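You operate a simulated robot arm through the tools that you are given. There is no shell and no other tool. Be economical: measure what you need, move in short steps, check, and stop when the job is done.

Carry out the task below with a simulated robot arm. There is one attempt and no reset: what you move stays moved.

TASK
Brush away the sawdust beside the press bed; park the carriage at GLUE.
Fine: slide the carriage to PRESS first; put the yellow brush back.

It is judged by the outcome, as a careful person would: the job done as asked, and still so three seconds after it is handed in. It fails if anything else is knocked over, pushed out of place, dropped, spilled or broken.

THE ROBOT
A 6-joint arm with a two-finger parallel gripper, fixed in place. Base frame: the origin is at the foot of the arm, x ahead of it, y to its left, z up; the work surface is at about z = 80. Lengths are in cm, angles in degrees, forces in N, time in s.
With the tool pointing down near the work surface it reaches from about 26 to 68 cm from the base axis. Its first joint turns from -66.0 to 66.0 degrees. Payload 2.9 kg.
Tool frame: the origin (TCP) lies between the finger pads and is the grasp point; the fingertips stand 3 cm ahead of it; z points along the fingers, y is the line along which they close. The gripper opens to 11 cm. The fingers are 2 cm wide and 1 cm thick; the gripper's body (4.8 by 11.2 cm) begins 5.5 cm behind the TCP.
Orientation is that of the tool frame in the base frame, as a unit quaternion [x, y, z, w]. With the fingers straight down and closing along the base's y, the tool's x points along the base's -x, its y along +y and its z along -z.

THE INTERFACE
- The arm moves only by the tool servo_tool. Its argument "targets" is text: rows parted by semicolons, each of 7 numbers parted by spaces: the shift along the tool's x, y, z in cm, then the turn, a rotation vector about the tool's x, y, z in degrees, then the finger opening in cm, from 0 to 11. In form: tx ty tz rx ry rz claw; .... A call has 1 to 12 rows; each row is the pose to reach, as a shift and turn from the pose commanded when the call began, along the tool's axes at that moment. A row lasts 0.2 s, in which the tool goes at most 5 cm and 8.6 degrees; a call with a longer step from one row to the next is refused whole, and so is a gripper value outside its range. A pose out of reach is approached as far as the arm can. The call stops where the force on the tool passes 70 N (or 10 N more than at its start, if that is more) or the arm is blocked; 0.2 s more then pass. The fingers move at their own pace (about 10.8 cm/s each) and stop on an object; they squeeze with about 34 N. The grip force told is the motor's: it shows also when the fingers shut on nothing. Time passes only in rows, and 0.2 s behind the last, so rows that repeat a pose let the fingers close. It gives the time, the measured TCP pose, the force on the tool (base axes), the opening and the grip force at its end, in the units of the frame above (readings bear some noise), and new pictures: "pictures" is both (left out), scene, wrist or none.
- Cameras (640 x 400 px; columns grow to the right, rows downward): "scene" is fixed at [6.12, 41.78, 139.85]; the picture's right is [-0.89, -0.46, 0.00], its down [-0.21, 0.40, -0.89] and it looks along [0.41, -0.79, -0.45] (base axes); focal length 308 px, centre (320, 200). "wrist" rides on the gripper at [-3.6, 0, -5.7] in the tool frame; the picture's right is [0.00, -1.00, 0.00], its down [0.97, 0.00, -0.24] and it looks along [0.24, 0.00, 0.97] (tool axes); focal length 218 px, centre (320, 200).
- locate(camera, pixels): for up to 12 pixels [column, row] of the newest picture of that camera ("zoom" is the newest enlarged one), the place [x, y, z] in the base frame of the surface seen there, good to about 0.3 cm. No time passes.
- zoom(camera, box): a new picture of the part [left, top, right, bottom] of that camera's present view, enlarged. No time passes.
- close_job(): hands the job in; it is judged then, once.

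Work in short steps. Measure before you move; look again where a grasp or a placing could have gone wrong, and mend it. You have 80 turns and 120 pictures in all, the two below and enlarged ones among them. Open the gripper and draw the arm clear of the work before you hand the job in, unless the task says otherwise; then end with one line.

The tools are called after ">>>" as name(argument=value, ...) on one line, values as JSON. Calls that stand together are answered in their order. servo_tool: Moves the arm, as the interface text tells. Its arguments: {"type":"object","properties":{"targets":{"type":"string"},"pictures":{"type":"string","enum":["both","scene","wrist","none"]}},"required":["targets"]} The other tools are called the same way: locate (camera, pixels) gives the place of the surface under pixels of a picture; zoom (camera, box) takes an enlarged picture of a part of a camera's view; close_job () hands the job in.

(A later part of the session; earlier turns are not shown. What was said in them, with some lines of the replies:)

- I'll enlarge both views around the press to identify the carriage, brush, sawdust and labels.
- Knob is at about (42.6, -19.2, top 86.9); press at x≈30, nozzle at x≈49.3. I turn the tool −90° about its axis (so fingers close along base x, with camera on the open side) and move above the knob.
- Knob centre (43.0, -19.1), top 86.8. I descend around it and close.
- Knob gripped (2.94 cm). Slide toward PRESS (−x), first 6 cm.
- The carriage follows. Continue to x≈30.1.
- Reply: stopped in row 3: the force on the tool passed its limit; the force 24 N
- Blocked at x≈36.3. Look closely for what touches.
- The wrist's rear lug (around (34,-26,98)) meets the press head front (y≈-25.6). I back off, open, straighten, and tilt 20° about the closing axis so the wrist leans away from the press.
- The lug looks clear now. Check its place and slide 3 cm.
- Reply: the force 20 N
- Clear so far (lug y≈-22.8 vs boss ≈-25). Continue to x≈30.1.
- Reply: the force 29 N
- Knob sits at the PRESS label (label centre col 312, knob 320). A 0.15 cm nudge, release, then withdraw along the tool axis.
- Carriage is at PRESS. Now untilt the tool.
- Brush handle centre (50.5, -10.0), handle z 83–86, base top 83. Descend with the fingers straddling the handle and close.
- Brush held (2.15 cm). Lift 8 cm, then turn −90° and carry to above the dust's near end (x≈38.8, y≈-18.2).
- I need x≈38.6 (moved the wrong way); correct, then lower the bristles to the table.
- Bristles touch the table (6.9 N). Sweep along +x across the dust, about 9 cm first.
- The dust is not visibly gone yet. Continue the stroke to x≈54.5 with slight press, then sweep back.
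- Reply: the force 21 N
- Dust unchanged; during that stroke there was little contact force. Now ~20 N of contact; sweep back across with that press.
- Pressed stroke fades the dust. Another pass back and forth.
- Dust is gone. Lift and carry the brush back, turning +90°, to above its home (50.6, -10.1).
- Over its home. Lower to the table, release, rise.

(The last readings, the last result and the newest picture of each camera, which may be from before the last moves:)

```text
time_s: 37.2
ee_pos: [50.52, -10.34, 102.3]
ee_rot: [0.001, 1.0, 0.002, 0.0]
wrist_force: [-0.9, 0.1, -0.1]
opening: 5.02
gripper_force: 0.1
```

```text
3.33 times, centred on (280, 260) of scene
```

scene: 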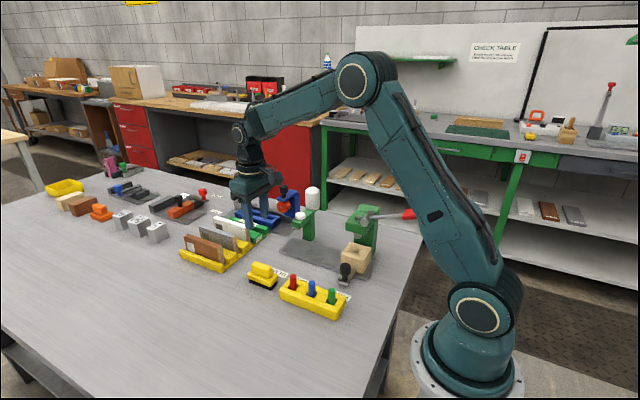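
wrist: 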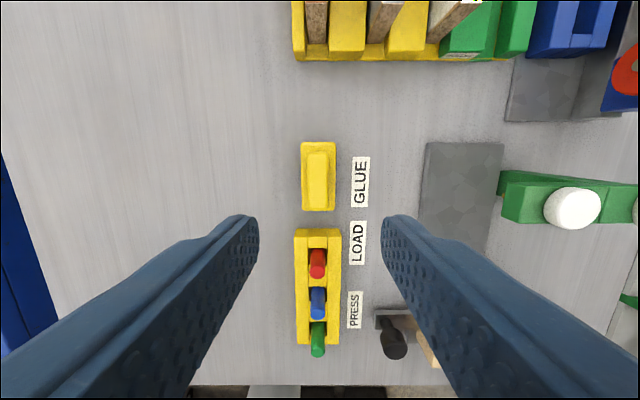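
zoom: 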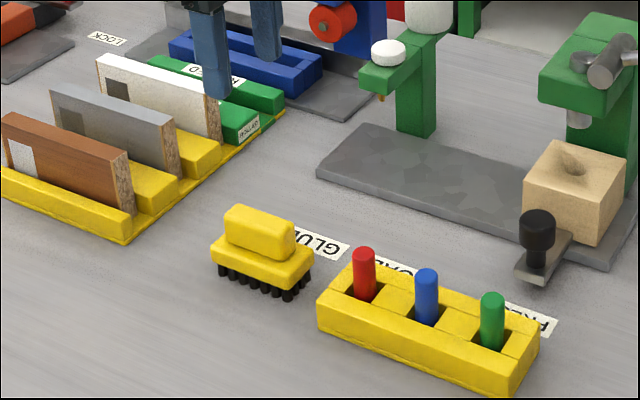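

>>> locate(camera="wrist", pixels=[[305, 147], [333, 147], [305, 207], [331, 207], [318, 180], [360, 181]])

```text
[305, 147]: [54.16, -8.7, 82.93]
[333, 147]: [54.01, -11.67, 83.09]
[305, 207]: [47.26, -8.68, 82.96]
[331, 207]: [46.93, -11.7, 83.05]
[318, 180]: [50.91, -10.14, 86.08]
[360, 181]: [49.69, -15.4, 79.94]
```

Brush is back within ~0.2 cm. Now return over the carriage at PRESS: turn −90° and move to (30.2, -12.8).

>>> servo_tool(targets="1.7 0 -0.5 0 0 -8 4.5; 3.4 0 -1 0 0 -16 4.5; 5.1 0 -1.4 0 0 -24 4.5; 6.8 -0.5 -1.4 0 0 -32 4.5; 8.5 -1 -1.4 0 0 -40 4.5; 10.2 -1.5 -1.4 0 0 -48 4.5; 11.9 -2 -1.4 0 0 -56 4.5; 13.6 -2.5 -1.4 0 0 -64 4.5; 15.3 -2.5 -1.4 0 0 -72 4.5; 17 -2.5 -1.4 0 0 -80 4.5; 18.7 -2.5 -1.4 0 0 -88 4.5; 20.3 -2.5 -1.4 0 0 -90 4.5", pictures="none")

>>> servo_tool(targets="0.4 0 1 0 7 0 4.5; 0.8 0 2 0 14 0 4.5; 1.2 0 2.8 0 20 0 4.5; 1.2 0 2.8 0 20 0 4.5")

>>> locate(camera="wrist", pixels=[[319, 188], [319, 178], [319, 128]])

```text
time_s: 39.8
ee_pos: [30.13, -12.62, 103.72]
ee_rot: [0.708, -0.706, -0.002, 0.001]
wrist_force: [0.3, 0.2, -0.6]
opening: 4.51
gripper_force: 0.0
```

```text
time_s: 40.8
ee_pos: [30.32, -13.85, 101.06]
ee_rot: [-0.696, 0.697, -0.122, -0.123]
wrist_force: [0.4, 0.1, 0.8]
opening: 4.52
gripper_force: 0.1
```

scene: 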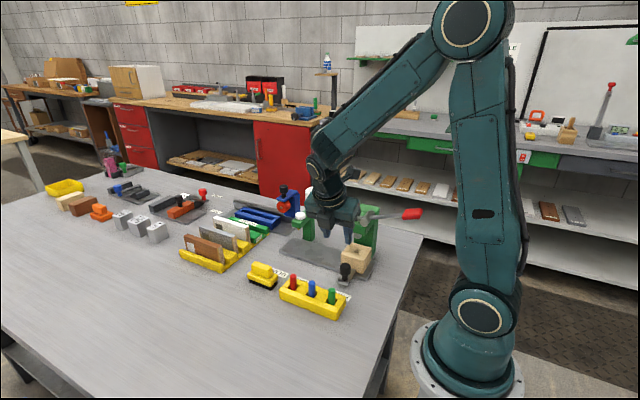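
wrist: 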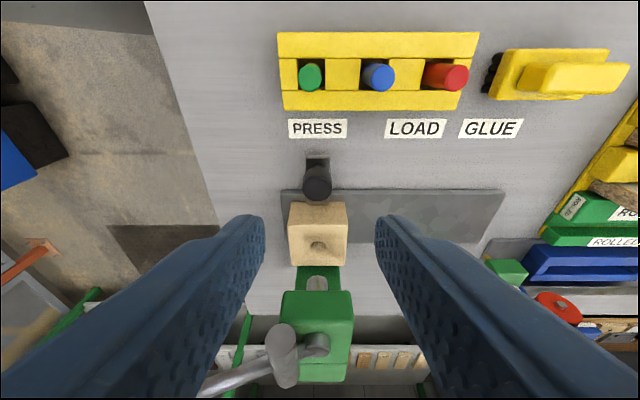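

```text
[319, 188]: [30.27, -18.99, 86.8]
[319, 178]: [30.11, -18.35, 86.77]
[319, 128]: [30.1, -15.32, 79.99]
```

Same pose as at withdrawal; advance 15 cm along the tool axis and grip the knob.

>>> servo_tool(targets="0 0.1 4 0 0 0 4.5; 0 0.1 8 0 0 0 4.5; 0 0.1 11.5 0 0 0 4.5; 0 0.1 13.5 0 0 0 4.5; 0 0.1 15 0 0 0 4.5; 0 0.1 15 0 0 0 4.5; 0 0.1 15 0 0 0 1.5; 0 0.1 15 0 0 0 1.5; 0 0.1 15 0 0 0 1.5", pictures="wrist")

```text
time_s: 42.8
ee_pos: [30.28, -18.93, 86.61]
ee_rot: [-0.695, 0.698, -0.122, -0.122]
wrist_force: [-3.7, -4.6, -8.4]
opening: 2.95
gripper_force: 44.9
```

wrist: 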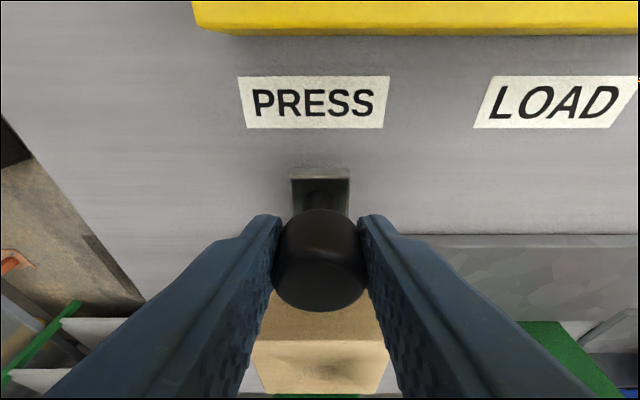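

Gripped. Slide +x 12 cm toward GLUE.

>>> servo_tool(targets="0 -1 0 0 0 0 1.5; 0 -2 0 0 0 0 1.5; 0 -3 0 0 0 0 1.5; 0 -4 0 0 0 0 1.5; 0 -5 0 0 0 0 1.5; 0 -6 0 0 0 0 1.5; 0 -7 0 0 0 0 1.5; 0 -8 0 0 0 0 1.5; 0 -9 0 0 0 0 1.5; 0 -10 0 0 0 0 1.5; 0 -11 0 0 0 0 1.5; 0 -12 0 0 0 0 1.5", pictures="scene")

>>> zoom(camera="scene", box=[220, 170, 400, 310])

```text
time_s: 45.4
ee_pos: [42.37, -18.74, 86.87]
ee_rot: [0.697, -0.696, 0.122, 0.123]
wrist_force: [-0.7, -14.2, -27.8]
opening: 3.0
gripper_force: 45.0
```

scene: 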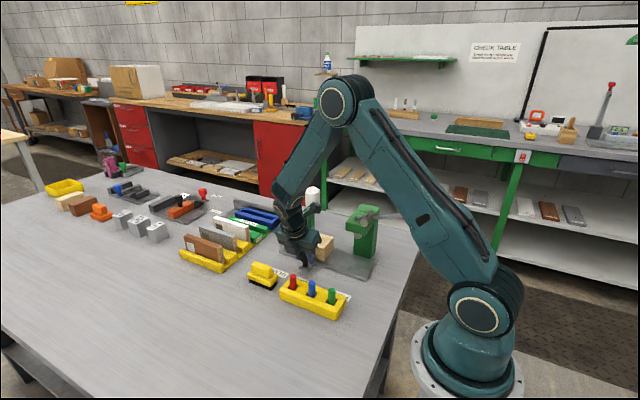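

```text
2.86 times, centred on (310, 240) of scene
```

zoom: 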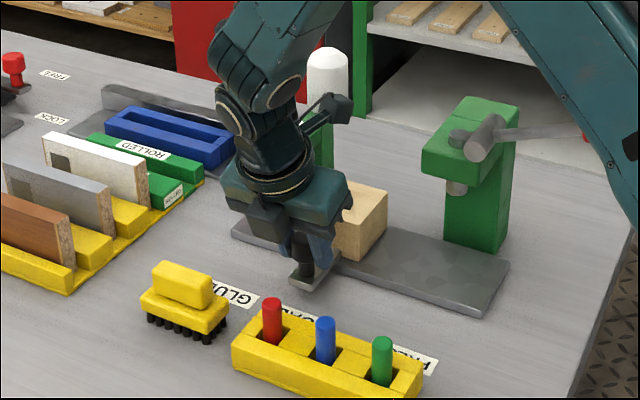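

Sliding well. Last 7 cm to x≈49.4.

>>> servo_tool(targets="0 -1 0 0 0 0 1.5; 0 -2 0 0 0 0 1.5; 0 -3 0 0 0 0 1.5; 0 -4 0 0 0 0 1.5; 0 -5 0 0 0 0 1.5; 0 -6 0 0 0 0 1.5; 0 -6.6 0 0 0 0 1.5; 0 -7 0 0 0 0 1.5; 0 -7 0 0 0 0 1.5", pictures="wrist")

>>> locate(camera="wrist", pixels=[[320, 250], [320, 100]])

```text
time_s: 47.4
ee_pos: [49.4, -18.86, 86.79]
ee_rot: [0.697, -0.696, 0.122, 0.122]
wrist_force: [2.2, 5.5, -6.9]
opening: 2.96
gripper_force: 45.3
```

wrist: 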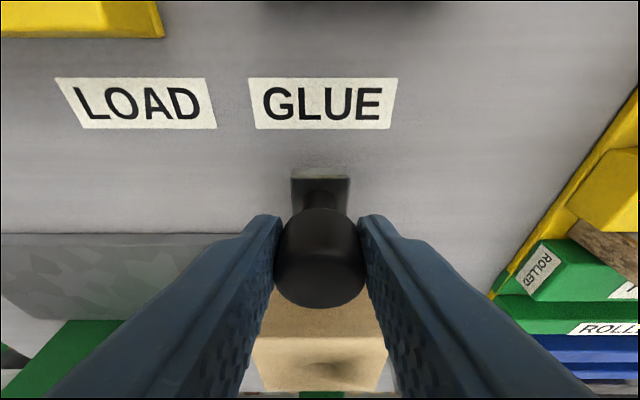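

```text
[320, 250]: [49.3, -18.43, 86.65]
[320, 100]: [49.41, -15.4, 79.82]
```

Knob aligned with GLUE (label centre col 323, knob 320). Release and withdraw.

>>> servo_tool(targets="0 0 0 0 0 0 4.5; 0 0 0 0 0 0 4.5; 0 0 -3 0 0 0 4.5; 0 0 -7 0 0 0 4.5; 0 0 -11 0 0 0 4.5; 0 0 -15 0 0 0 4.5; 0 0 -18 0 -7 0 4.5; 0 0 -20 0 -14 0 4.5; 0 0 -22 0 -20 0 4.5")

>>> zoom(camera="scene", box=[220, 170, 400, 310])

>>> zoom(camera="wrist", box=[160, 100, 480, 300])

```text
time_s: 49.4
ee_pos: [49.25, -11.41, 107.55]
ee_rot: [-0.706, 0.708, 0.001, 0.0]
wrist_force: [0.4, 0.7, 0.4]
opening: 4.49
gripper_force: 0.0
```

scene: 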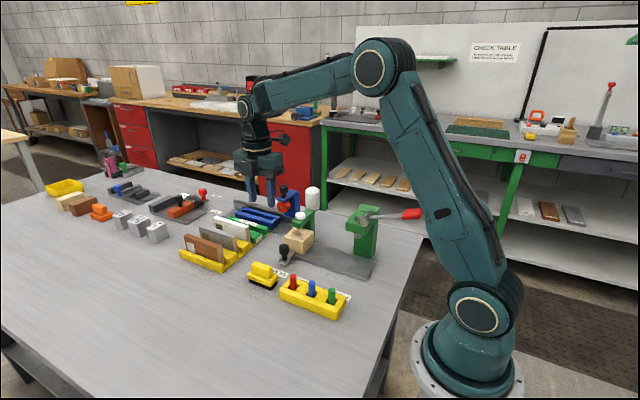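
wrist: 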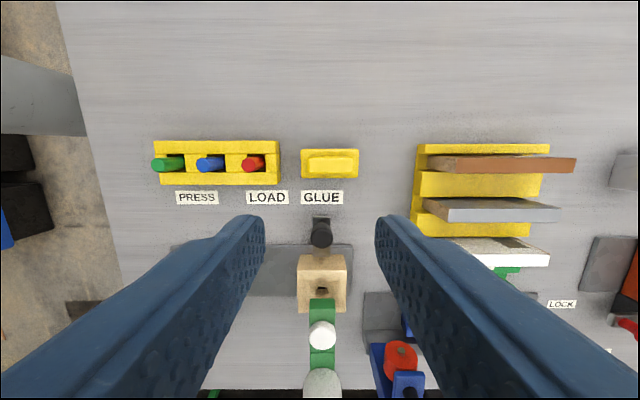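

```text
2.86 times, centred on (310, 240) of scene
```

zoom: 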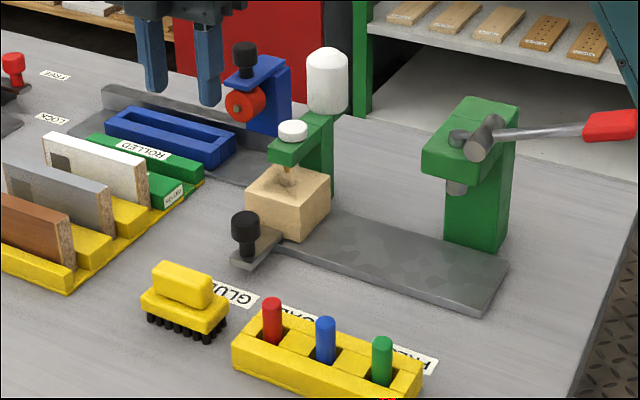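

```text
2.00 times, centred on (320, 200) of wrist
```

zoom: 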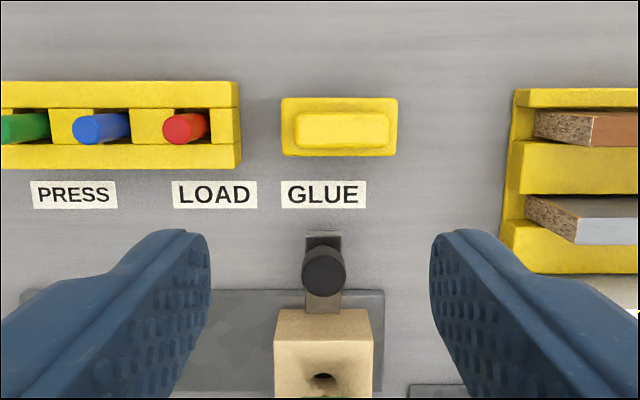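

The carriage sits at GLUE under the nozzle, the brush is home, the dust is gone, and the arm is clear with the gripper open. Handing in.

>>> close_job()

```text
The job is handed in.
```

The job is done and handed in: I slid the carriage to PRESS, brushed the sawdust away, put the yellow brush back within about 0.2 cm of where it was, and parked the carriage at GLUE. On the first slide the arm touched the press head and stopped on its force limit; I backed off and tilted the tool to get past, and nothing looked moved.
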